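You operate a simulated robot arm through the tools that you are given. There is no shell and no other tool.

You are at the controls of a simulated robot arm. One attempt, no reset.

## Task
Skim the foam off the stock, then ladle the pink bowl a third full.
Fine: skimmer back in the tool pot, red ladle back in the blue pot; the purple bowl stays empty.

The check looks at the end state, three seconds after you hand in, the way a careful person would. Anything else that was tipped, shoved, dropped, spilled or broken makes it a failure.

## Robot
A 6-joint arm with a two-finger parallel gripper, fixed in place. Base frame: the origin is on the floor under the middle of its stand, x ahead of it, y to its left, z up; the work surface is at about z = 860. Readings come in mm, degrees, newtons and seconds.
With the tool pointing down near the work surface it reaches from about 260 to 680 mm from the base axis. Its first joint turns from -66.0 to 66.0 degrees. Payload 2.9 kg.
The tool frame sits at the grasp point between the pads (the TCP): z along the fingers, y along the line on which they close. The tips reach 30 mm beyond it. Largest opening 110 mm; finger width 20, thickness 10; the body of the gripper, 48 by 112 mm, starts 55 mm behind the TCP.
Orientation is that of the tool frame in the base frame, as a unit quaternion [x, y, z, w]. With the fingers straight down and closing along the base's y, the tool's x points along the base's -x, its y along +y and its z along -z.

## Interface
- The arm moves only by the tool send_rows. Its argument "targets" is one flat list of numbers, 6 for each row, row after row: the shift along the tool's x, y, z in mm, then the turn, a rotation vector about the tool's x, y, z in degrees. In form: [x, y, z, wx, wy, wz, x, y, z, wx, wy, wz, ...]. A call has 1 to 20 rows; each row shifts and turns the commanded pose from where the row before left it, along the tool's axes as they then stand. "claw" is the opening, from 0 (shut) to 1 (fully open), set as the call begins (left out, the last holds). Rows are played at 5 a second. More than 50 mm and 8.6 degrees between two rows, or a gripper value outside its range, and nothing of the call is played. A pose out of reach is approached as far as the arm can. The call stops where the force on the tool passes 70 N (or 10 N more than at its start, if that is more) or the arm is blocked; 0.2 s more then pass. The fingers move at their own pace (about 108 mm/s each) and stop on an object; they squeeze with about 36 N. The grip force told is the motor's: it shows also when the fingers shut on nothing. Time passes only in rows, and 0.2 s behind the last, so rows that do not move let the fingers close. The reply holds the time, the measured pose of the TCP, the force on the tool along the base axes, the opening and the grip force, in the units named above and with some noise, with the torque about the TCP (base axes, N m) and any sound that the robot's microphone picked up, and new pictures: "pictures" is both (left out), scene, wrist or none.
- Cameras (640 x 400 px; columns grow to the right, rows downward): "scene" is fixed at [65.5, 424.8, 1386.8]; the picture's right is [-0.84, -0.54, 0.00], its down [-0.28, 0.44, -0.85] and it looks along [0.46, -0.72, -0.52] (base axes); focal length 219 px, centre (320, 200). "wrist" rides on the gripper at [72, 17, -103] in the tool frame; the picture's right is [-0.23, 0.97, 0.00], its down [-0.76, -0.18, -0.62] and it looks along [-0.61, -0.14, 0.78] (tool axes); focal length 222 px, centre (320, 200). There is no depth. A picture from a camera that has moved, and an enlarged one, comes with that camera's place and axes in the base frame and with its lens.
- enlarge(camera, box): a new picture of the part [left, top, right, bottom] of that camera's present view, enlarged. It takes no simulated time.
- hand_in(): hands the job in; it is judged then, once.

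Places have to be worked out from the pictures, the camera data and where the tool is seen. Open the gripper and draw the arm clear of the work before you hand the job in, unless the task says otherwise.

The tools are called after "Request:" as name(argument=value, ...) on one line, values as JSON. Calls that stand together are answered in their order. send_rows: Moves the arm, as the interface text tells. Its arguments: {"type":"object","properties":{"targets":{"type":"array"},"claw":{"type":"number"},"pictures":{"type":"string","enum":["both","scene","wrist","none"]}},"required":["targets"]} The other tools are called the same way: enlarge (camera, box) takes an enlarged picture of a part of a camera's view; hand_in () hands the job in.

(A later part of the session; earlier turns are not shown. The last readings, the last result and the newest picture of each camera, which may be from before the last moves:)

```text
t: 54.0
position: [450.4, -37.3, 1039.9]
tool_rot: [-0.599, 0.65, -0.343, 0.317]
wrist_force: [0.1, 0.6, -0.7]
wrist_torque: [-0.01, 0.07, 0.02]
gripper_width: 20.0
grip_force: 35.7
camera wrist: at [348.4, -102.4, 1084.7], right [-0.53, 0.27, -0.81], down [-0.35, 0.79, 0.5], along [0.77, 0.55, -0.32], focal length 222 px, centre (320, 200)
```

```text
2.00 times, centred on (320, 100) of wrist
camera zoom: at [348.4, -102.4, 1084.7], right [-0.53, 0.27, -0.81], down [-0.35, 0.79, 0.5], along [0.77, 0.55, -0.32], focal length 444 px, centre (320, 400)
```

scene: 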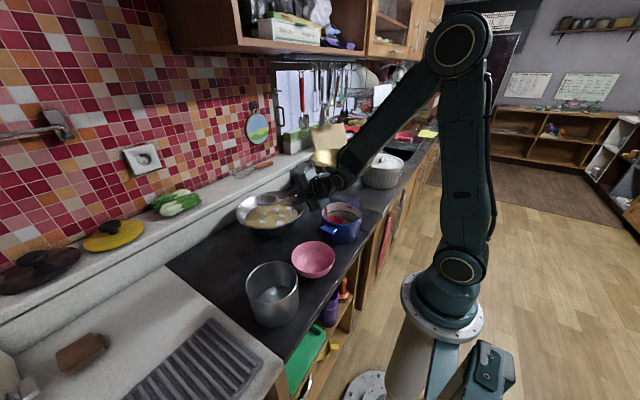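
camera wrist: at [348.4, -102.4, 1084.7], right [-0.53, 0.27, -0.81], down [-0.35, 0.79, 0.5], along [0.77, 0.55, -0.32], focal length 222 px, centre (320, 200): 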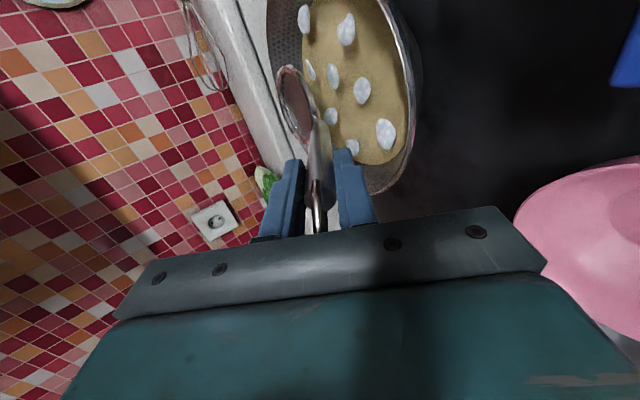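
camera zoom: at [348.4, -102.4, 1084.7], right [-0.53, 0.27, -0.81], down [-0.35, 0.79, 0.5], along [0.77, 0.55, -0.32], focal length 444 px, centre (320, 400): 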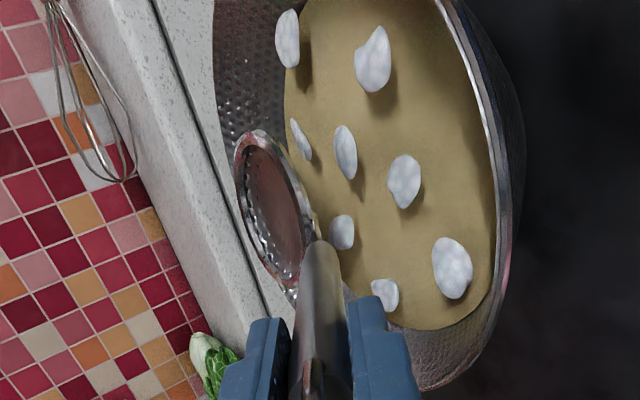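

Still nine. I repeat the return to the upright hover, since that was where the change showed after the first pass.

Request:
send_rows(targets=[0, -25.2, -25.7, -8, 0, 0, 0, -16.1, -21.4, -8, 0, 0, 0, -10.5, -13.3, -8, 0, 0, 0, -10.2, -9.4, -8, 0, 0, 0, -10.3, -4.7, -8, 0, 0, 0, -10, -2.7, -8, 0, 0, 0, -11, -0.7, -8, 0, 0, 0, 0, 0, 0, 0, 0])

Request:
enlarge(camera="scene", box=[230, 160, 310, 240])

Request:
enlarge(camera="wrist", box=[100, 0, 440, 240])

```text
t: 55.8
position: [469.4, -37.7, 1148.0]
tool_rot: [-0.678, 0.735, 0.002, -0.001]
wrist_force: [0.9, -0.2, -0.8]
wrist_torque: [-0.02, -0.01, 0.01]
gripper_width: 19.9
grip_force: 35.8
camera wrist: at [445.4, -110.1, 1251.8], right [-0.95, 0.3, 0.0], down [0.24, 0.74, 0.62], along [0.19, 0.59, -0.78], focal length 222 px, centre (320, 200)
```

scene: 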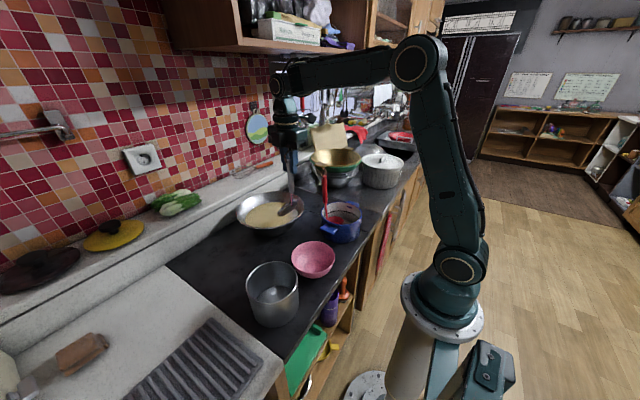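
wrist: 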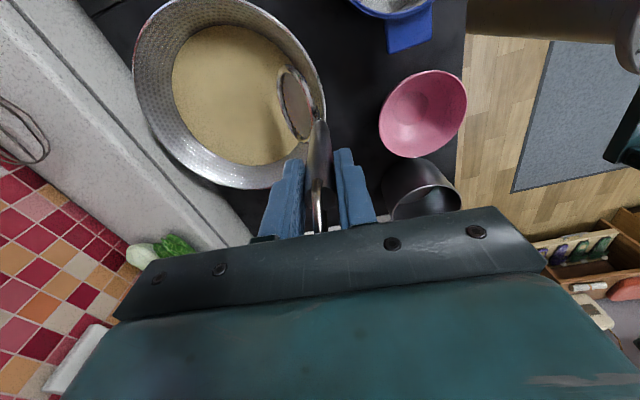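

```text
5.00 times, centred on (270, 200) of scene
camera zoom: at [65.5, 424.8, 1386.8], right [-0.84, -0.54, 0.0], down [-0.28, 0.44, -0.85], along [0.46, -0.72, -0.52], focal length 1097 px, centre (570, 200)
```

zoom: 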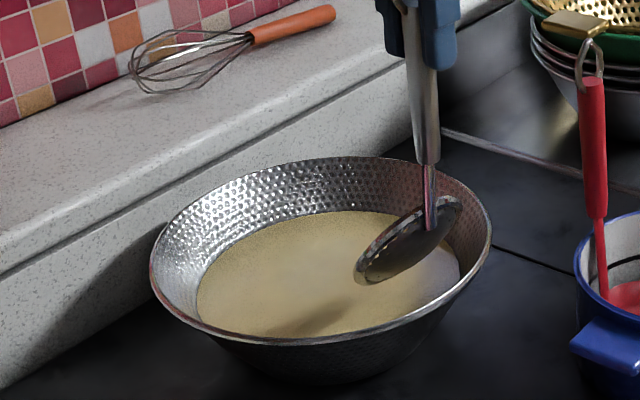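

```text
1.67 times, centred on (270, 120) of wrist
camera zoom: at [445.4, -110.1, 1251.8], right [-0.95, 0.3, 0.0], down [0.24, 0.74, 0.62], along [0.19, 0.59, -0.78], focal length 370 px, centre (403, 333)
```

zoom: 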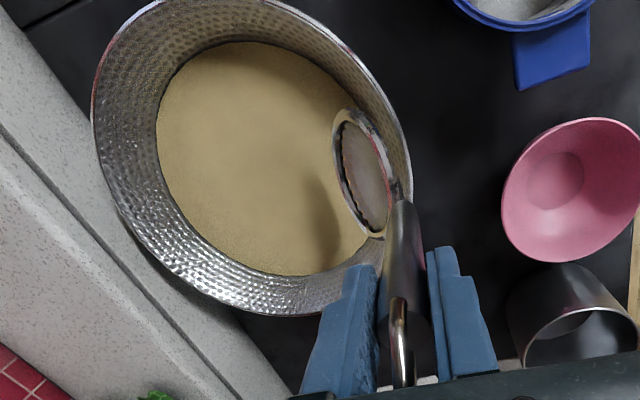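

All lumps are gone from the surface now. To be thorough I make one more identical pass before putting the skimmer away.

Request:
send_rows(targets=[0, 11.5, 2.2, 8, 0, 0, 0, 9.6, 4.1, 8, 0, 0, 0, 9.5, 6.1, 8, 0, 0, 0, 8.8, 10.7, 8, 0, 0, 0, 8.6, 14.7, 8, 0, 0, 0, 6.7, 15.9, 8, 0, 0, 0, -3.9, 16.2, 2, 0, 0, 0, 14.9, 12.5, 0, 0, 0, 0, 14.9, 12.5, 0, 0, 0, 0, 14.9, 12.5, 0, 0, 0, 0, 14.9, 12.5, 0, 0, 0, 0, 14.9, 12.5, 0, 0, 0, 0, 0, 0, 0, 0, 0, 0, 2.3, -3.6, 3, 0, 0, 0, 2.3, -3.6, 3, 0, 0, 0, -8.3, -5.6, 0, 0, 0, 0, -8.3, -5.6, 0, 0, 0, 0, -8.3, -5.6, 0, 0, 0, 0, -8.3, -5.6, 0, 0, 0, 0, -8.3, -5.6, 0, 0, 0])

Request:
enlarge(camera="scene", box=[230, 160, 310, 240])

```text
t: 60.0
position: [447.2, -37.9, 1030.7]
tool_rot: [-0.6, 0.649, -0.345, 0.317]
wrist_force: [-0.7, -0.1, 0.0]
wrist_torque: [0.02, 0.08, 0.02]
gripper_width: 20.0
grip_force: 36.1
camera wrist: at [346.5, -102.6, 1075.0], right [-0.53, 0.27, -0.81], down [-0.35, 0.79, 0.5], along [0.77, 0.55, -0.32], focal length 222 px, centre (320, 200)
```

scene: 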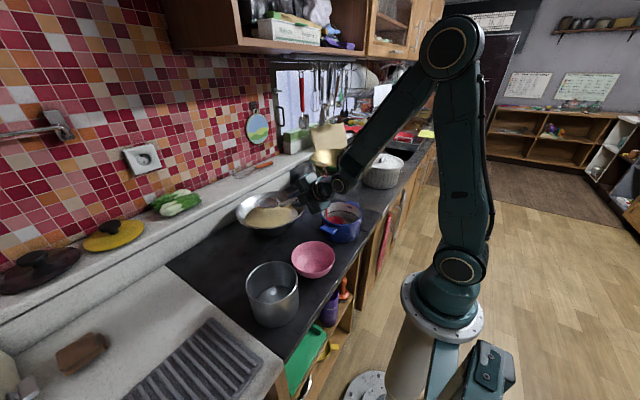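
wrist: 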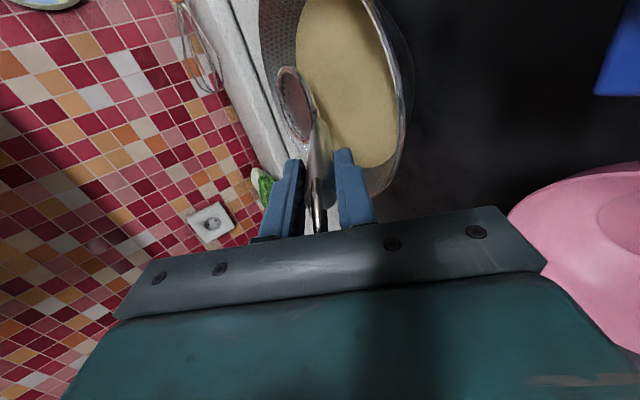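

```text
5.00 times, centred on (270, 200) of scene
camera zoom: at [65.5, 424.8, 1386.8], right [-0.84, -0.54, 0.0], down [-0.28, 0.44, -0.85], along [0.46, -0.72, -0.52], focal length 1097 px, centre (570, 200)
```

zoom: 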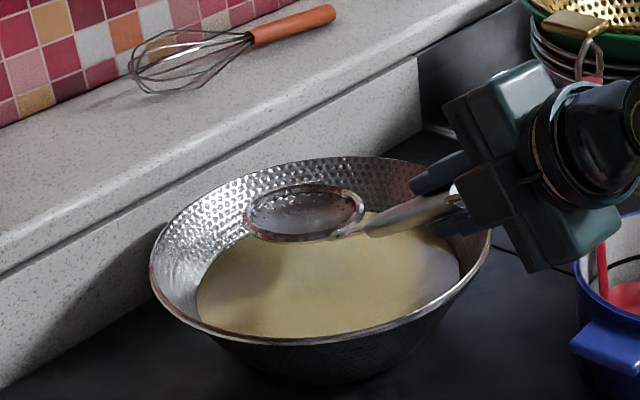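

The surface is clean. I let it drain a moment over the pan, then raise and tilt the skimmer to the angle (about 23° lean) in which it will stand in the tool pot.

Request:
send_rows(targets=[0, 0, 0, 0, 0, 0, 0, 0, 0, 0, 0, 0, 0, 0, 0, 0, 0, 0, 0, 0, 0, 0, 0, 0, 0, -35.6, -22.4, -8.25, 0, 0, 0, -29.6, -22, -8.25, 0, 0, 0, -24.7, -20.3, -8.25, 0, 0, 0, -22.9, -19.5, -8.25, 0, 0, 0, 0, 0, 0, 0, 0, 0, 0, 0, 0, 0, 0, 0, 0, 0, 0, 0, 0])

Request:
enlarge(camera="scene", box=[220, 120, 340, 250])

```text
t: 62.4
position: [468.5, -38.0, 1168.8]
tool_rot: [-0.665, 0.721, -0.145, 0.134]
wrist_force: [0.4, 0.3, -1.8]
wrist_torque: [-0.05, 0.04, 0.01]
gripper_width: 20.0
grip_force: 35.5
camera wrist: at [406.7, -106.5, 1257.5], right [-0.88, 0.3, -0.38], down [-0.02, 0.77, 0.64], along [0.48, 0.57, -0.67], focal length 222 px, centre (320, 200)
```

scene: 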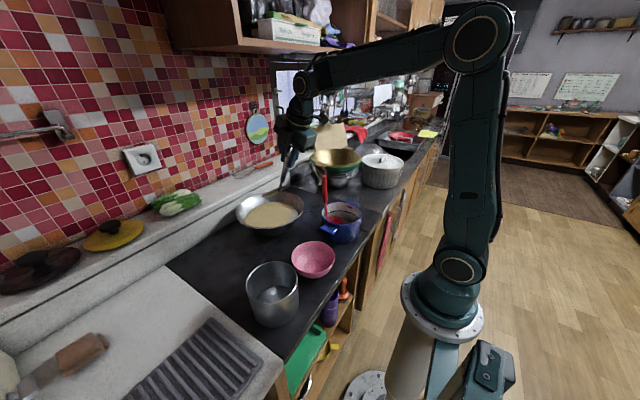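
wrist: 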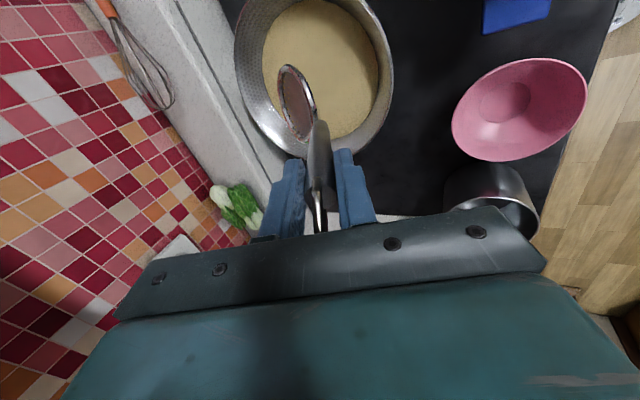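

```text
3.08 times, centred on (280, 185) of scene
camera zoom: at [65.5, 424.8, 1386.8], right [-0.84, -0.54, 0.0], down [-0.28, 0.44, -0.85], along [0.46, -0.72, -0.52], focal length 675 px, centre (443, 246)
```

zoom: 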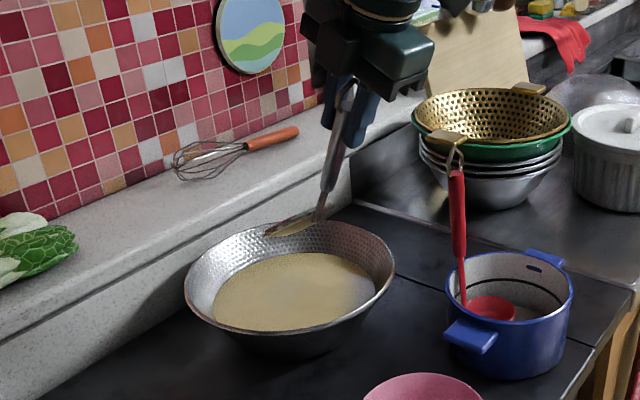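

Clean and clear. Now I swing the skimmer, at this height, over towards the tool pot at (338,200), keeping it in the arm plane.

Request:
send_rows(targets=[-34.4, 20.4, -8.7, 0, -1.72, -4.05, -32.8, 20.4, -8.7, 0, -1.72, -4.05, -31.2, 20.3, -8.6, 0, -1.72, -4.05, -29.6, 20.3, -8.6, 0, -1.72, -4.05, -28, 20.2, -8.6, 0, -1.72, -4.05, -26.4, 20.2, -8.6, 0, -1.72, -4.05, -24.8, 20.2, -8.5, 0, -1.72, -4.05, -23.2, 20.1, -8.5, 0, -1.72, -4.05, 0, 0, 0, 0, 0, 0])

Request:
enlarge(camera="scene", box=[220, 160, 400, 340])

Request:
enlarge(camera="wrist", box=[200, 0, 440, 200])

```text
t: 64.4
position: [260.8, 153.8, 1169.8]
tool_rot: [0.852, -0.485, 0.097, -0.172]
wrist_force: [0.5, 0.6, -0.3]
wrist_torque: [-0.06, 0.06, 0.0]
gripper_width: 20.2
grip_force: 35.4
camera wrist: at [249.1, 61.5, 1258.5], right [-0.89, -0.26, -0.38], down [-0.45, 0.61, 0.64], along [0.06, 0.74, -0.66], focal length 222 px, centre (320, 200)
```

scene: 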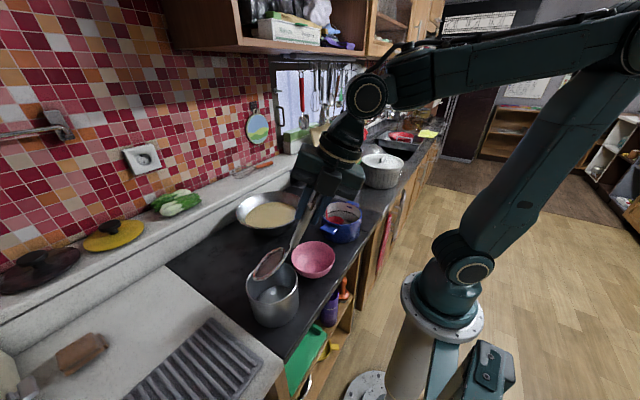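
wrist: 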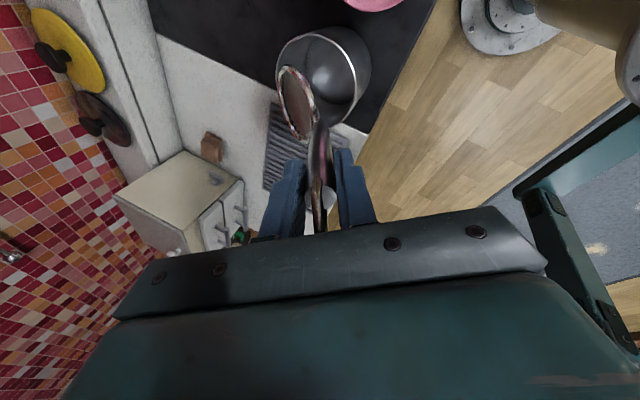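

```text
2.22 times, centred on (310, 250) of scene
camera zoom: at [65.5, 424.8, 1386.8], right [-0.84, -0.54, 0.0], down [-0.28, 0.44, -0.85], along [0.46, -0.72, -0.52], focal length 488 px, centre (342, 89)
```

zoom: 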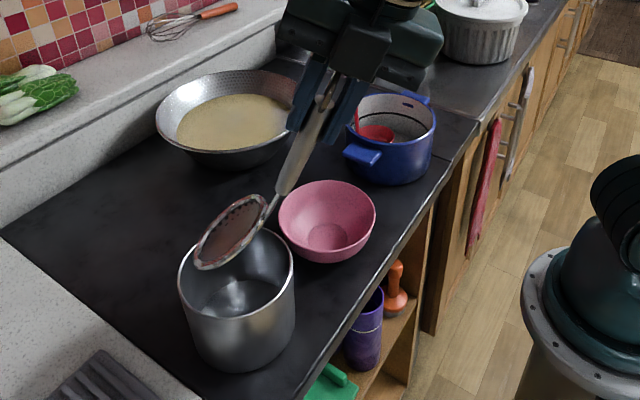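

```text
2.00 times, centred on (320, 100) of wrist
camera zoom: at [249.1, 61.5, 1258.5], right [-0.89, -0.26, -0.38], down [-0.45, 0.61, 0.64], along [0.06, 0.74, -0.66], focal length 444 px, centre (320, 400)
```

zoom: 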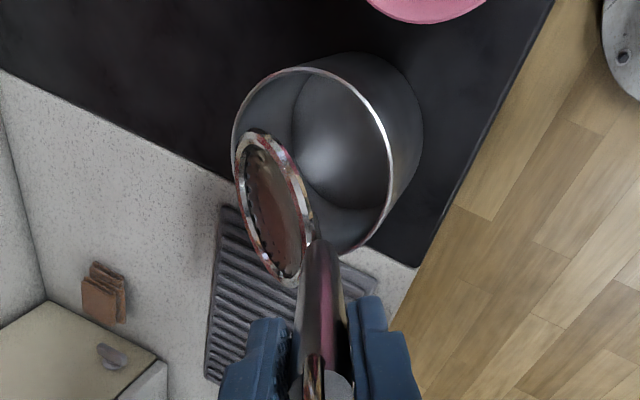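

The bowl hangs at about (339,198,1020), right over the tool pot. I enlarge both views to fix the pot's present centre precisely before lowering.

Request:
enlarge(camera="scene", box=[235, 240, 315, 340])

Request:
enlarge(camera="wrist", box=[260, 15, 390, 145])

```text
4.00 times, centred on (275, 290) of scene
camera zoom: at [65.5, 424.8, 1386.8], right [-0.84, -0.54, 0.0], down [-0.28, 0.44, -0.85], along [0.46, -0.72, -0.52], focal length 877 px, centre (500, -160)
```

zoom: 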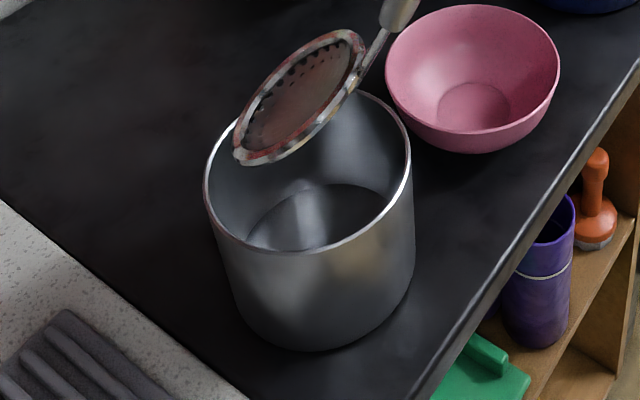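

```text
3.08 times, centred on (325, 80) of wrist
camera zoom: at [249.1, 61.5, 1258.5], right [-0.89, -0.26, -0.38], down [-0.45, 0.61, 0.64], along [0.06, 0.74, -0.66], focal length 684 px, centre (305, 569)
```

zoom: 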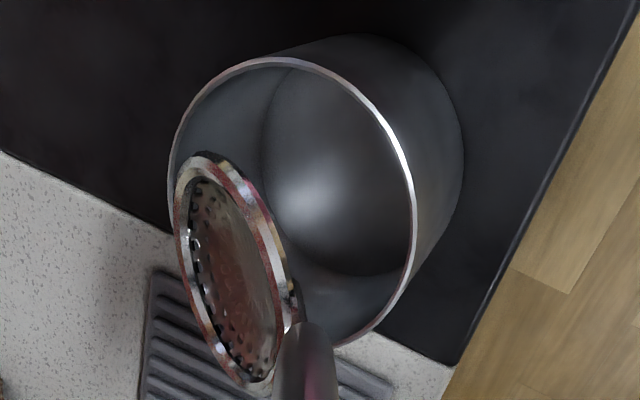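

I take the pot's centre as about (348,193) with its rim near z 950, so I shift about 14 mm outward and lower the bowl partway into the pot, watching the force.

Request:
send_rows(targets=[8.6, -10.7, 4.5, 0, 0, 0, 0, 7.7, 18.4, 0, 0, 0, 0, 7.7, 18.4, 0, 0, 0, 0, 7.7, 18.4, 0, 0, 0, 0, 0, 0, 0, 0, 0])

Request:
enlarge(camera="scene", box=[235, 230, 315, 330])

Request:
enlarge(camera="wrist", box=[260, 15, 390, 145])

```text
t: 65.6
position: [275.5, 151.1, 1108.8]
tool_rot: [0.851, -0.486, 0.097, -0.172]
wrist_force: [0.4, 0.3, -1.1]
wrist_torque: [0.0, 0.07, -0.01]
gripper_width: 20.0
grip_force: 36.0
camera wrist: at [263.6, 60.3, 1198.5], right [-0.89, -0.26, -0.38], down [-0.45, 0.61, 0.64], along [0.06, 0.74, -0.66], focal length 222 px, centre (320, 200)
```

scene: 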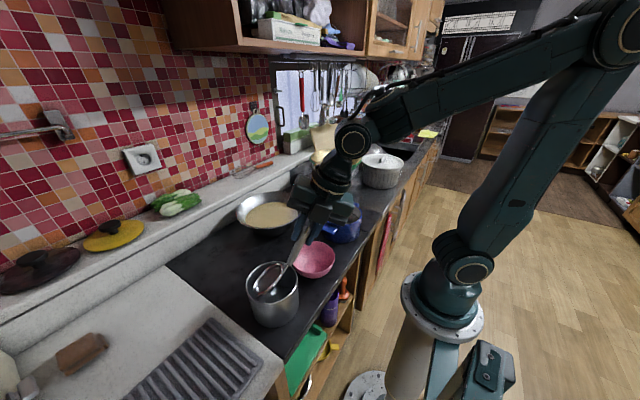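
wrist: 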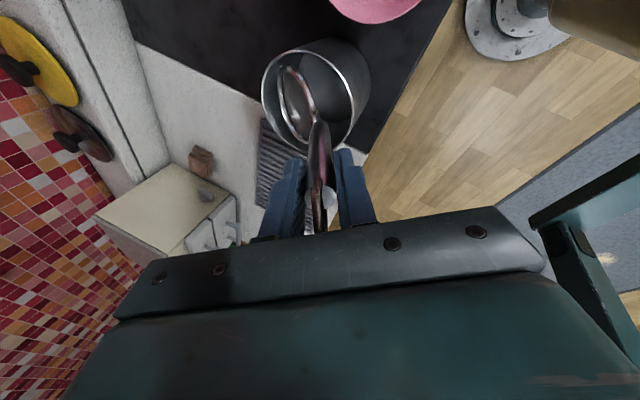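

```text
4.00 times, centred on (275, 280) of scene
camera zoom: at [65.5, 424.8, 1386.8], right [-0.84, -0.54, 0.0], down [-0.28, 0.44, -0.85], along [0.46, -0.72, -0.52], focal length 877 px, centre (500, -120)
```

zoom: 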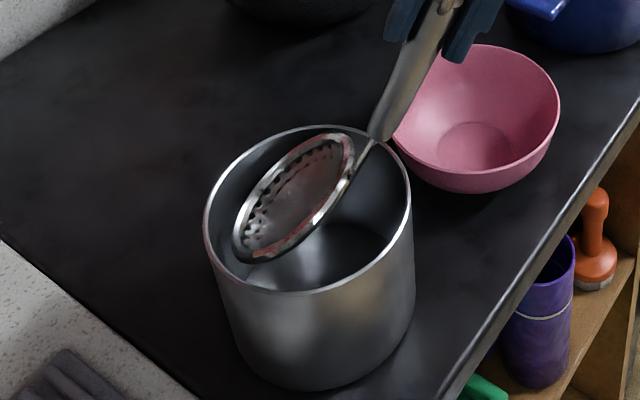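

```text
3.08 times, centred on (325, 80) of wrist
camera zoom: at [263.6, 60.3, 1198.5], right [-0.89, -0.26, -0.38], down [-0.45, 0.61, 0.64], along [0.06, 0.74, -0.66], focal length 684 px, centre (305, 569)
```

zoom: 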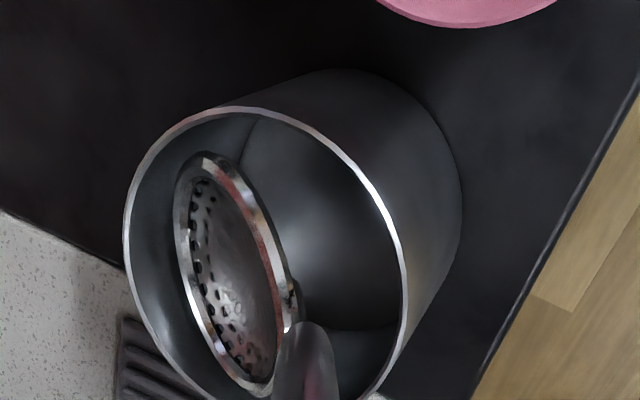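

The bowl is inside the opening with clearance on all sides (about 10 mm outward of centre, as intended). I continue down.

Request:
send_rows(targets=[0, 7.7, 18.4, 0, 0, 0, 0, 7.7, 18.4, 0, 0, 0, 0, 5.8, 13.8, 0, 0, 0, 0, 0, 0, 0, 0, 0])

Request:
enlarge(camera="scene", box=[235, 230, 315, 330])

Request:
enlarge(camera="wrist", box=[260, 15, 390, 145])

```text
t: 66.6
position: [275.5, 152.0, 1055.3]
tool_rot: [0.851, -0.486, 0.097, -0.173]
wrist_force: [0.7, 0.0, -0.5]
wrist_torque: [-0.01, 0.01, -0.01]
gripper_width: 20.0
grip_force: 35.8
camera wrist: at [263.9, 60.2, 1143.5], right [-0.89, -0.26, -0.38], down [-0.45, 0.61, 0.64], along [0.06, 0.74, -0.66], focal length 222 px, centre (320, 200)
```

scene: 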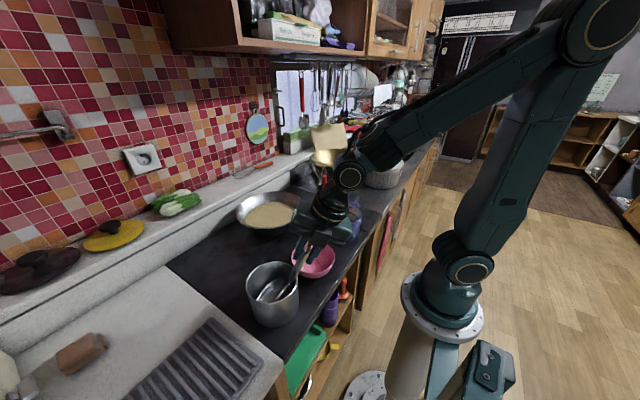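
wrist: 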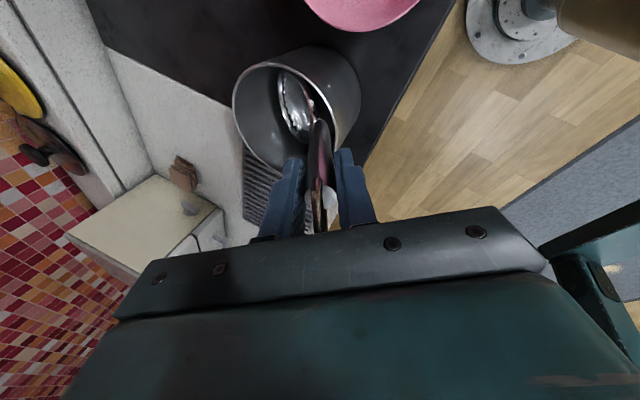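

```text
4.00 times, centred on (275, 280) of scene
camera zoom: at [65.5, 424.8, 1386.8], right [-0.84, -0.54, 0.0], down [-0.28, 0.44, -0.85], along [0.46, -0.72, -0.52], focal length 877 px, centre (500, -120)
```

zoom: 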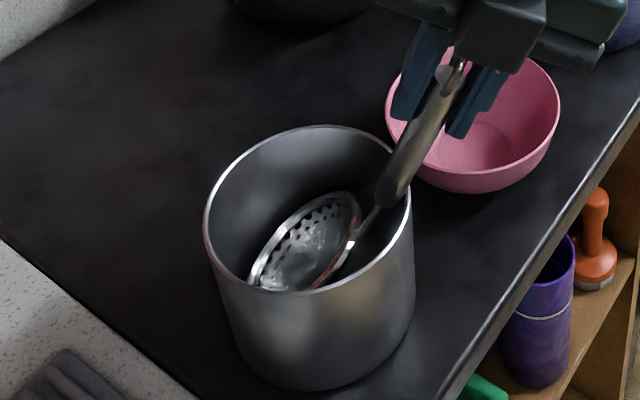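

```text
3.08 times, centred on (325, 80) of wrist
camera zoom: at [263.9, 60.2, 1143.5], right [-0.89, -0.26, -0.38], down [-0.45, 0.61, 0.64], along [0.06, 0.74, -0.66], focal length 684 px, centre (305, 569)
```

zoom: 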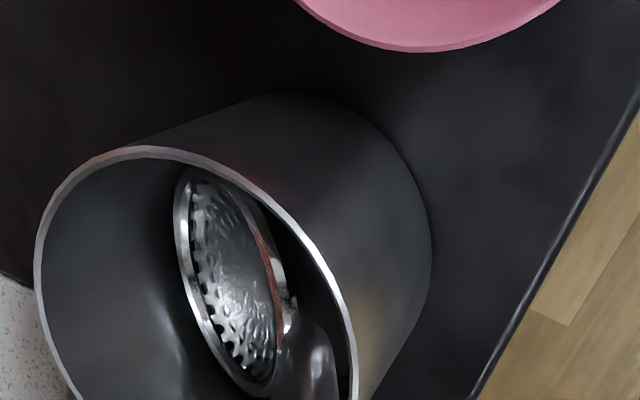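

No contact yet. I lower in small steps towards the floor of the pot.

Request:
send_rows(targets=[0, 3.1, 7.4, 0, 0, 0, 0, 2.7, 6.5, 0, 0, 0, 0, 0, 0, 0, 0, 0], pictures="none")

```text
t: 67.4
position: [276.9, 153.2, 1042.7]
tool_rot: [0.851, -0.485, 0.099, -0.177]
wrist_force: [2.8, 1.6, 21.2]
wrist_torque: [0.51, -0.53, -0.01]
gripper_width: 20.5
grip_force: 36.6
```

Contact with the pot's floor (21 N). I ease up a little to relieve the force before releasing.

Request:
send_rows(targets=[0, -1.2, -2.8, 0, 0, 0, 0, 0, 0, 0, 0, 0], pictures="none")

```text
t: 68.0
position: [275.3, 151.5, 1042.0]
tool_rot: [0.852, -0.487, 0.095, -0.171]
wrist_force: [2.6, 1.4, 2.5]
wrist_torque: [0.15, -0.31, 0.01]
gripper_width: 20.3
grip_force: 36.0
```

The force is nearly gone, with the handle resting against the rim. I open the gripper and check that the skimmer stands by itself.

Request:
send_rows(targets=[0, 0, 0, 0, 0, 0, 0, 0, 0, 0, 0, 0, 0, 0, 0, 0, 0, 0, 0, 0, 0, 0, 0, 0], claw=0.8)

Request:
enlarge(camera="scene", box=[235, 210, 335, 330])

Request:
enlarge(camera="wrist", box=[220, 15, 420, 245])

```text
t: 69.0
position: [275.1, 152.4, 1042.4]
tool_rot: [0.852, -0.486, 0.098, -0.171]
wrist_force: [0.2, 0.6, -0.3]
wrist_torque: [0.01, -0.03, 0.0]
gripper_width: 87.9
grip_force: 0.0
camera wrist: at [263.5, 60.3, 1132.0], right [-0.89, -0.26, -0.38], down [-0.45, 0.61, 0.64], along [0.06, 0.74, -0.67], focal length 222 px, centre (320, 200)
```

scene: 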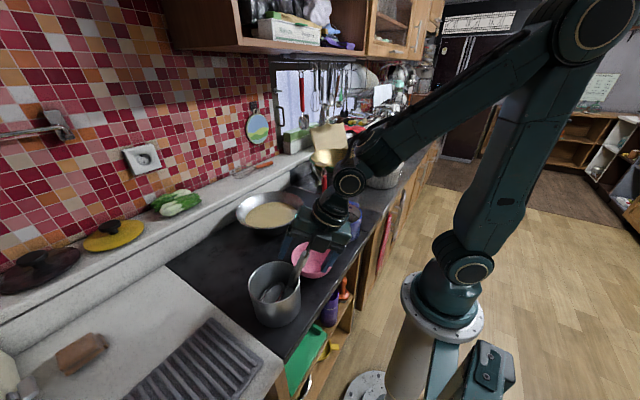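
wrist: 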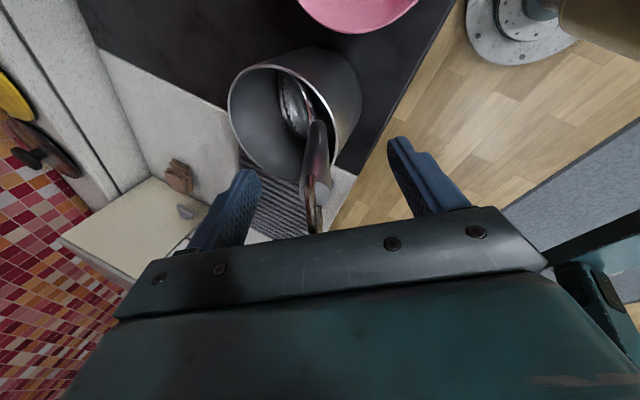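

```text
3.33 times, centred on (285, 270) of scene
camera zoom: at [65.5, 424.8, 1386.8], right [-0.84, -0.54, 0.0], down [-0.28, 0.44, -0.85], along [0.46, -0.72, -0.52], focal length 731 px, centre (437, -33)
```

zoom: 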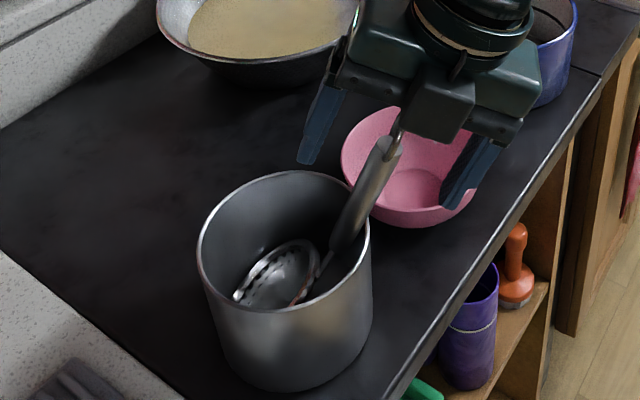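

```text
1.74 times, centred on (320, 130) of wrist
camera zoom: at [263.5, 60.3, 1132.0], right [-0.89, -0.26, -0.38], down [-0.45, 0.61, 0.64], along [0.06, 0.74, -0.67], focal length 386 px, centre (320, 322)
```

zoom: 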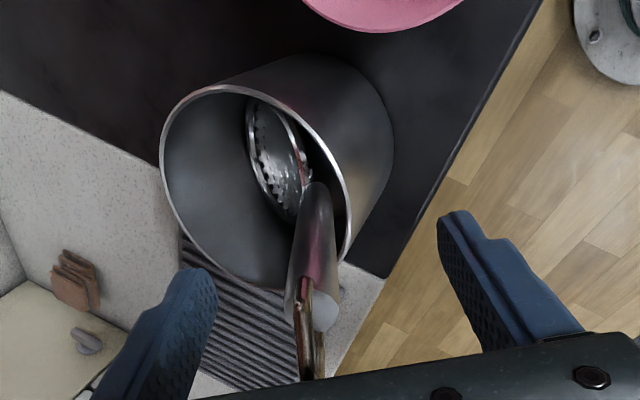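

The skimmer stands in the pot, leaning on its rim. I back off along the tool axis.

Request:
send_rows(targets=[0, 0, -20, 0, 0, 0, 0, 0, -20, 0, 0, 0, 0, 0, -20, 0, 0, 0, 0, 0, -20, 0, 0, 0, 0, -7.7, -18.4, 0, 0, 0, 0, -15.5, -36.8, 0, 0, 0])

Request:
enlarge(camera="scene", box=[235, 180, 375, 330])

```text
t: 70.4
position: [249.8, 135.4, 1176.7]
tool_rot: [0.852, -0.486, 0.098, -0.172]
wrist_force: [-0.4, -0.2, 0.4]
wrist_torque: [0.0, 0.01, -0.02]
gripper_width: 87.9
grip_force: 0.0
camera wrist: at [237.6, 44.3, 1265.8], right [-0.89, -0.26, -0.38], down [-0.45, 0.62, 0.64], along [0.06, 0.74, -0.67], focal length 222 px, centre (320, 200)
```

scene: 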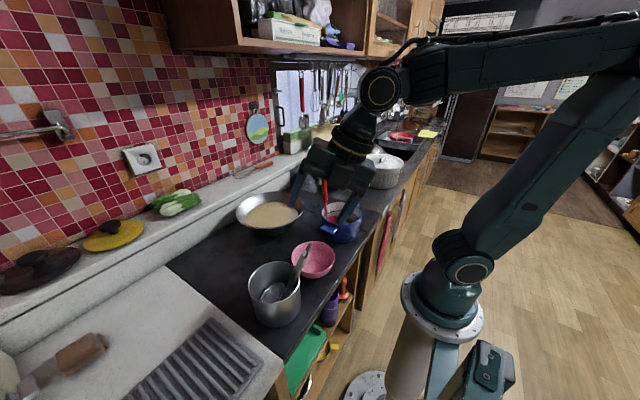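
wrist: 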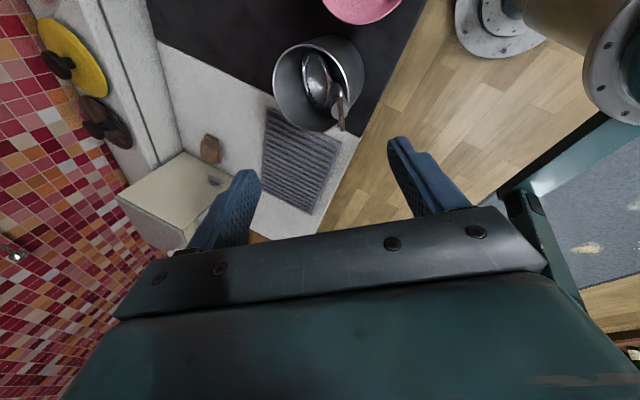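

```text
2.67 times, centred on (305, 255) of scene
camera zoom: at [65.5, 424.8, 1386.8], right [-0.84, -0.54, 0.0], down [-0.28, 0.44, -0.85], along [0.46, -0.72, -0.52], focal length 585 px, centre (360, 53)
```

zoom: 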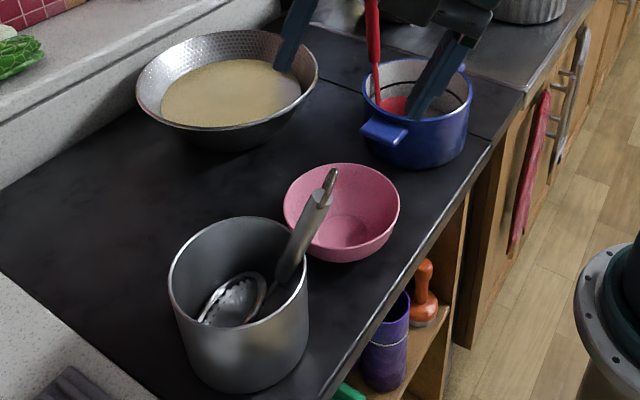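

The skimmer is stowed. Next is the ladle: pouring needs a large tilt over the pink bowl, so before taking it I test in free air whether the wrist can lean sideways there. First I straighten the tool and move to about (292,-61,1130).

Request:
send_rows(targets=[0, 0, 0, -7.6, 0, 0, 0, 0, 0, -7.6, 0, 0, 0, 0, 0, -7.6, 0, 0, 38.1, 12.8, 9.3, 0, 0, 0, 38.1, 12.8, 9.3, 0, 0, 0, 38.1, 12.8, 9.3, 0, 0, 0, 38.1, 12.8, 9.3, 0, 0, 0, 38.1, 12.8, 9.3, 0, 0, 0, 0, 0, 0, 0, 0, 0], pictures="none")

```text
t: 72.4
position: [291.7, -60.5, 1130.1]
tool_rot: [0.869, -0.495, -0.001, 0.0]
wrist_force: [-0.6, -0.2, 0.5]
wrist_torque: [-0.03, -0.01, -0.03]
gripper_width: 88.1
grip_force: 0.1
```

Straight and in place. Now I roll to the pouring heading and lean sideways in steps to find the limit.

Request:
send_rows(targets=[0, 0, 0, 0, 0, 8.4, 0, 0, 0, 0, 0, 8.4, 0, 0, 0, 0, 0, 8.4, 0, 0, 0, 0, 0, 8.4, 0, 0, 0, 0, 0, 8.4, 0, 0, 0, 0, 0, 8.4, 0, 0, 0, 0, 0, 8.4, 0, 0, 0, 0, 0, 8.4, 0, 0, 0, 0, 0, 8.4, 0, 0, 0, 0, -8, 0, 0, 0, 0, 0, -8, 0, 0, 0, 0, 0, -8, 0, 0, 0, 0, 0, -8, 0, 0, 0, 0, 0, -8, 0, 0, 0, 0, 0, -8, 0, 0, 0, 0, 0, -8, 0], pictures="scene")

```text
t: 75.8
position: [291.5, -59.6, 1130.1]
tool_rot: [-0.337, 0.815, 0.181, 0.435]
wrist_force: [0.7, -0.8, -0.4]
wrist_torque: [-0.04, 0.0, 0.0]
gripper_width: 87.9
grip_force: 0.1
```

scene: 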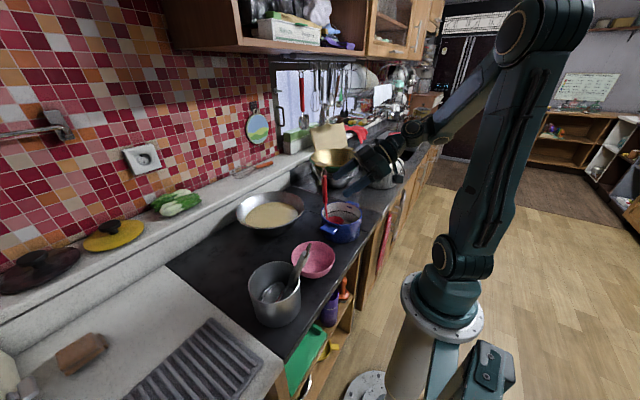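

The wrist leans 56° sideways here with no limit. I test a bit further.

Request:
send_rows(targets=[0, 0, 0, 0, -8, 0, 0, 0, 0, 0, -8, 0, 0, 0, 0, 0, -8, 0, 0, 0, 0, 0, -8, 0], pictures="none")

```text
t: 76.8
position: [302.4, -49.0, 1113.1]
tool_rot: [-0.294, 0.709, 0.244, 0.593]
wrist_force: [0.3, -0.2, 0.7]
wrist_torque: [0.02, 0.04, 0.01]
gripper_width: 88.3
grip_force: 0.1
out of reach, approached as far as the arm can: row 2, 3, 4
```

Orientation is fine even near 80°; only the position starts to give there, so pouring sideways is feasible. I bring the tool upright again and rise.

Request:
send_rows(targets=[0, 0, 0, 0, 8, 0, 0, 0, 0, 0, 8, 0, 0, 0, 0, 0, 8, 0, 0, 0, 0, 0, 8, 0, 0, 0, 0, 0, 8, 0, 0, 0, 0, 0, 8, 0, 0, 0, 0, 0, 8, 0, 0, 0, 0, 0, 8, 0, 0, 0, 0, 0, 8, 0, 0, 0, 0, 0, 7.7, 0, 0, 0, -30, 0, 0, 0, 0, 0, -30, 0, 0, 0, 0, 0, -20, 0, 0, -8.5, 0, 0, 0, 0, 0, -8.5, 0, 0, 0, 0, 0, -8.5, 0, 0, 0, 0, 0, -8.5, 0, 0, 0, 0, 0, -8.5, 0, 0, 0, 0, 0, -2.5], pictures="scene")

```text
t: 80.6
position: [300.9, -50.2, 1193.4]
tool_rot: [0.708, -0.706, 0.001, 0.0]
wrist_force: [-0.5, 1.0, 0.1]
wrist_torque: [0.01, -0.03, -0.01]
gripper_width: 88.1
grip_force: 0.1
```

scene: 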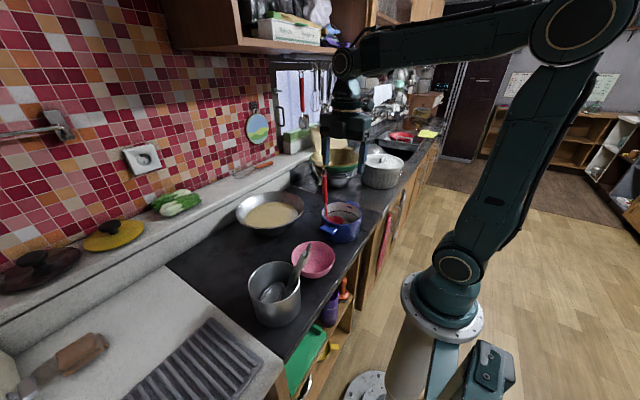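

Upright and aligned (tool y along -x). I move over the ladle's handle, staying above its loop, to look at it from close.

Request:
send_rows(targets=[27.2, -30, 7.5, 0, 0, 0, 27.2, -30, 7.5, 0, 0, 0, 27.2, -30, 7.5, 0, 0, 0, 27.2, -30, 7.5, 0, 0, 0, 0, 0, 0, 0, 0, 0])

Request:
enlarge(camera="wrist", box=[220, 40, 420, 220])

Request:
enlarge(camera="scene", box=[290, 100, 390, 250])

```text
t: 81.8
position: [421.4, -158.3, 1164.1]
tool_rot: [-0.706, 0.708, -0.001, 0.0]
wrist_force: [0.1, 0.9, -0.3]
wrist_torque: [-0.02, -0.01, -0.01]
gripper_width: 87.7
grip_force: 0.0
camera wrist: at [402.9, -231.4, 1267.5], right [-0.97, 0.23, 0.0], down [0.18, 0.76, 0.62], along [0.14, 0.61, -0.78], focal length 222 px, centre (320, 200)
```

scene: 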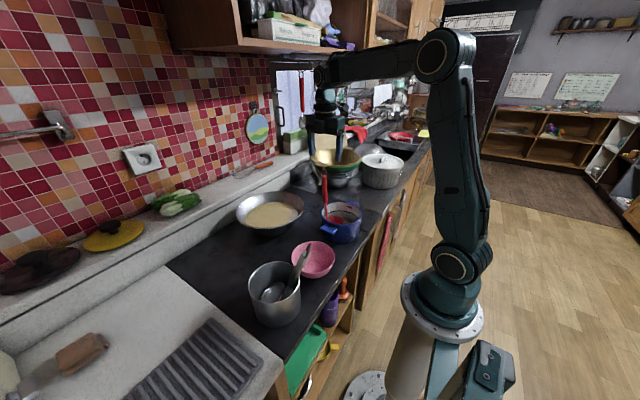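
wrist: 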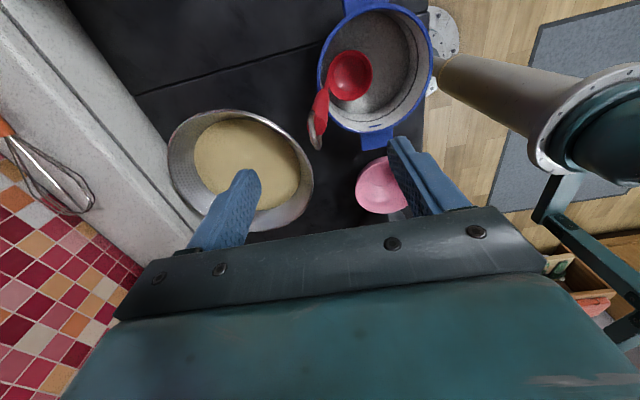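

```text
2.22 times, centred on (320, 130) of wrist
camera zoom: at [402.9, -231.4, 1267.5], right [-0.97, 0.23, 0.0], down [0.18, 0.76, 0.62], along [0.14, 0.61, -0.78], focal length 494 px, centre (320, 356)
```

zoom: 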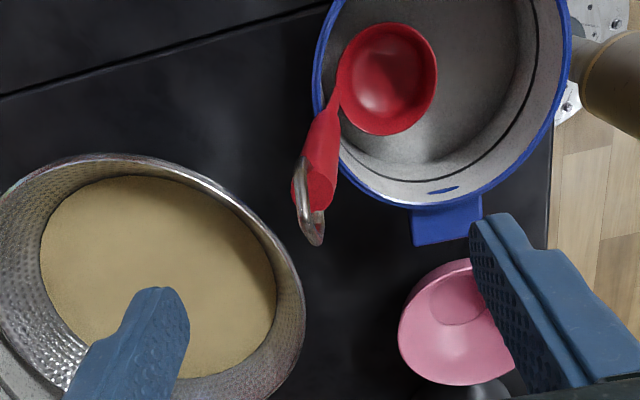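

```text
2.67 times, centred on (340, 175) of scene
camera zoom: at [65.5, 424.8, 1386.8], right [-0.84, -0.54, 0.0], down [-0.28, 0.44, -0.85], along [0.46, -0.72, -0.52], focal length 585 px, centre (267, 267)
```

zoom: 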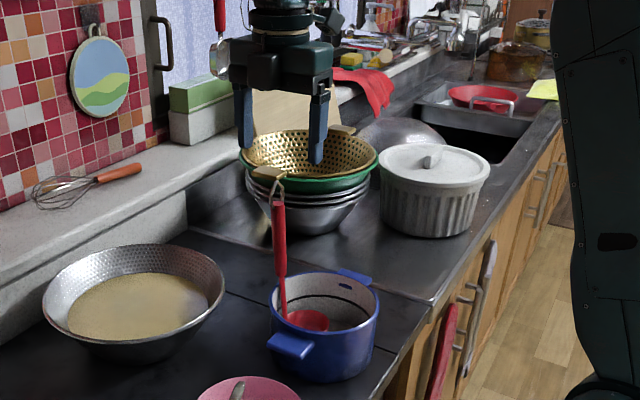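

The ladle is measured well: handle top (420,-157,1068), leaning about 5°, bowl rim centre (373,-161,899). I align the tool with the handle, then descend 60 mm along it.

Request:
send_rows(targets=[-5, -5.8, 11.5, -4.8, 2.2, 0, 0, 0, 30, 0, 0, 0, 0, 0, 30, 0, 0, 0, 0, 0, 0, 0, 0, 0])

Request:
enlarge(camera="wrist", box=[220, 40, 420, 240])

Request:
enlarge(camera="scene", box=[290, 100, 390, 250])

```text
t: 82.8
position: [422.0, -155.4, 1093.1]
tool_rot: [-0.705, 0.707, 0.015, -0.043]
wrist_force: [0.2, 0.3, 0.1]
wrist_torque: [0.02, -0.01, 0.03]
gripper_width: 88.1
grip_force: 0.0
camera wrist: at [412.2, -224.5, 1199.6], right [-0.97, 0.23, 0.07], down [0.23, 0.79, 0.58], along [0.08, 0.57, -0.81], focal length 222 px, centre (320, 200)
```

scene: 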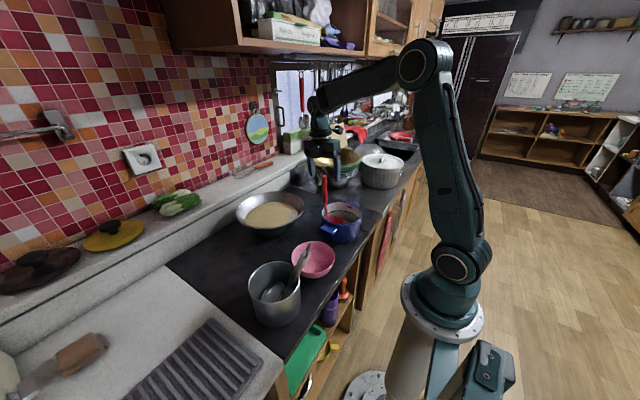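
wrist: 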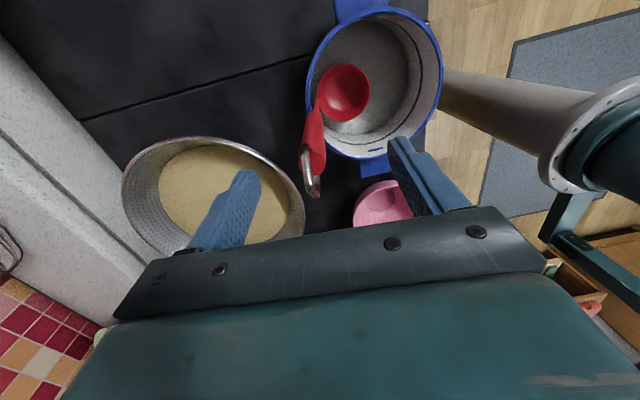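

```text
2.00 times, centred on (320, 140) of wrist
camera zoom: at [412.2, -224.5, 1199.6], right [-0.97, 0.23, 0.07], down [0.23, 0.79, 0.58], along [0.08, 0.57, -0.81], focal length 444 px, centre (320, 320)
```

zoom: 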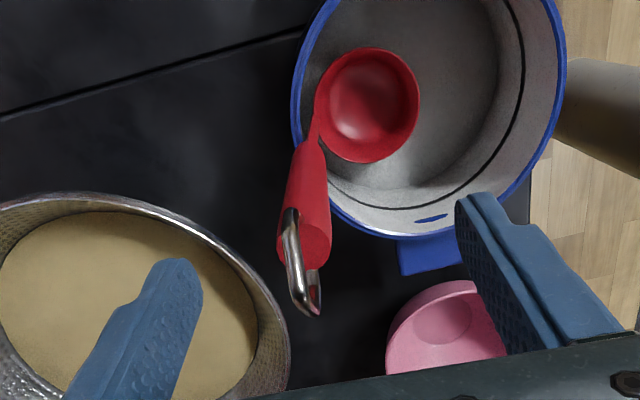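

```text
2.67 times, centred on (340, 175) of scene
camera zoom: at [65.5, 424.8, 1386.8], right [-0.84, -0.54, 0.0], down [-0.28, 0.44, -0.85], along [0.46, -0.72, -0.52], focal length 585 px, centre (267, 267)
```

zoom: 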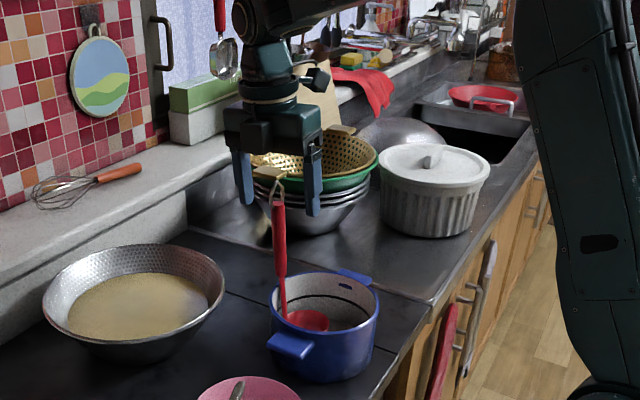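

Aligned; the handle is about 3.5 mm to tool -y. I correct that and descend another 40 mm so the top of the handle sits about 15 mm behind the grasp point.

Request:
send_rows(targets=[0, -3.5, 20, 0, 0, 0, 0, 0, 20, 0, 0, 0, 0, 0, 0, 0, 0, 0], pictures="wrist")

Request:
enlarge(camera="wrist", box=[220, 60, 420, 260])

Request:
enlarge(camera="scene", box=[300, 130, 370, 230])

```text
t: 83.6
position: [421.8, -158.0, 1051.6]
tool_rot: [-0.705, 0.708, 0.015, -0.043]
wrist_force: [-0.4, -0.5, 0.1]
wrist_torque: [-0.01, 0.01, 0.0]
gripper_width: 88.0
grip_force: 0.0
camera wrist: at [412.2, -226.6, 1159.6], right [-0.97, 0.23, 0.07], down [0.23, 0.79, 0.58], along [0.08, 0.57, -0.81], focal length 222 px, centre (320, 200)
```

wrist: 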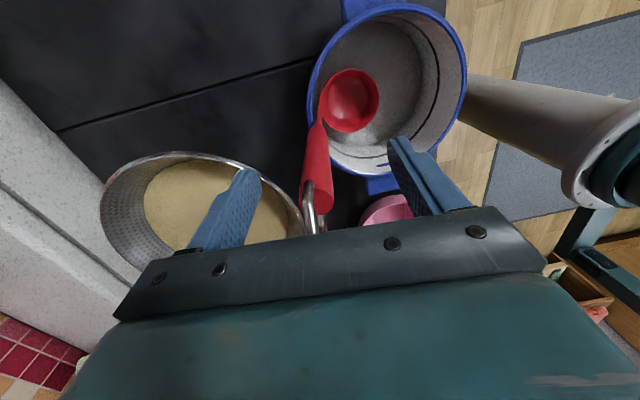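

```text
2.00 times, centred on (320, 160) of wrist
camera zoom: at [412.2, -226.6, 1159.6], right [-0.97, 0.23, 0.07], down [0.23, 0.79, 0.58], along [0.08, 0.57, -0.81], focal length 444 px, centre (320, 280)
```

zoom: 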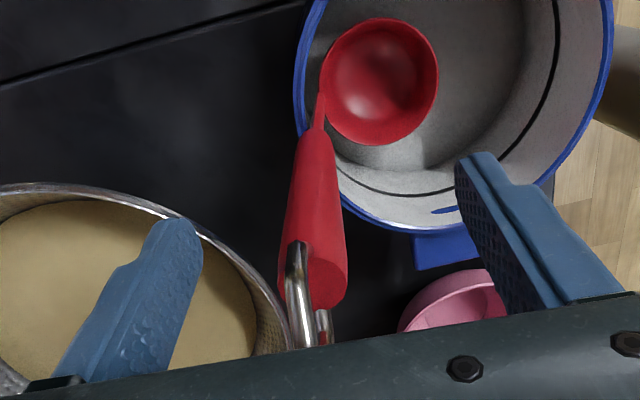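

```text
4.00 times, centred on (335, 180) of scene
camera zoom: at [65.5, 424.8, 1386.8], right [-0.84, -0.54, 0.0], down [-0.28, 0.44, -0.85], along [0.46, -0.72, -0.52], focal length 877 px, centre (260, 280)
```

zoom: 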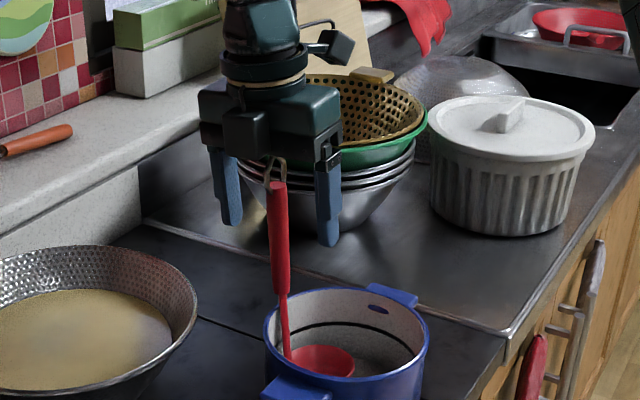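

Centred within about 2 mm with 15 mm of handle behind the grasp point. I close the gripper on the ladle.

Request:
send_rows(targets=[0, 0, 0, 0, 0, 0, 0, 0, 0, 0, 0, 0, 0, 0, 0, 0, 0, 0, 0, 0, 0, 0, 0, 0], claw=0)

Request:
enlarge(camera="scene", box=[300, 130, 370, 250])

```text
t: 84.6
position: [421.4, -158.0, 1051.3]
tool_rot: [-0.706, 0.707, 0.015, -0.043]
wrist_force: [0.7, 0.4, -0.2]
wrist_torque: [0.02, -0.01, 0.03]
gripper_width: 19.9
grip_force: 36.0
camera wrist: at [412.3, -226.5, 1159.7], right [-0.97, 0.23, 0.07], down [0.23, 0.79, 0.58], along [0.08, 0.57, -0.81], focal length 222 px, centre (320, 200)
```

scene: 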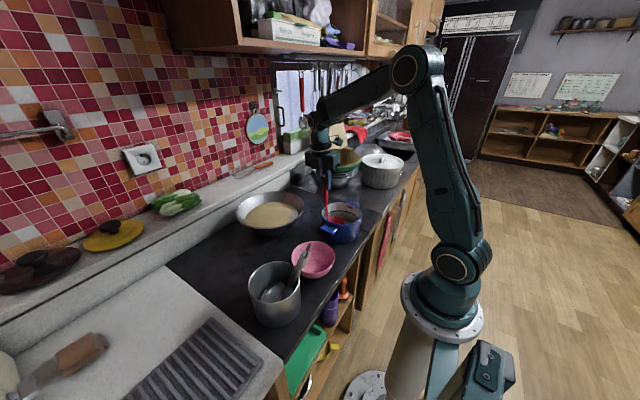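
wrist: 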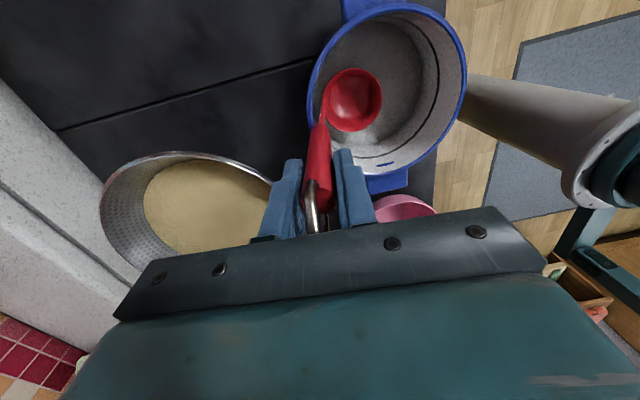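

```text
3.33 times, centred on (335, 190) of scene
camera zoom: at [65.5, 424.8, 1386.8], right [-0.84, -0.54, 0.0], down [-0.28, 0.44, -0.85], along [0.46, -0.72, -0.52], focal length 731 px, centre (270, 233)
```

zoom: 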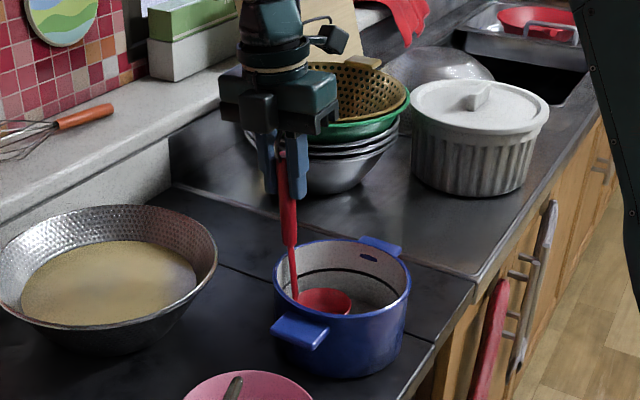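

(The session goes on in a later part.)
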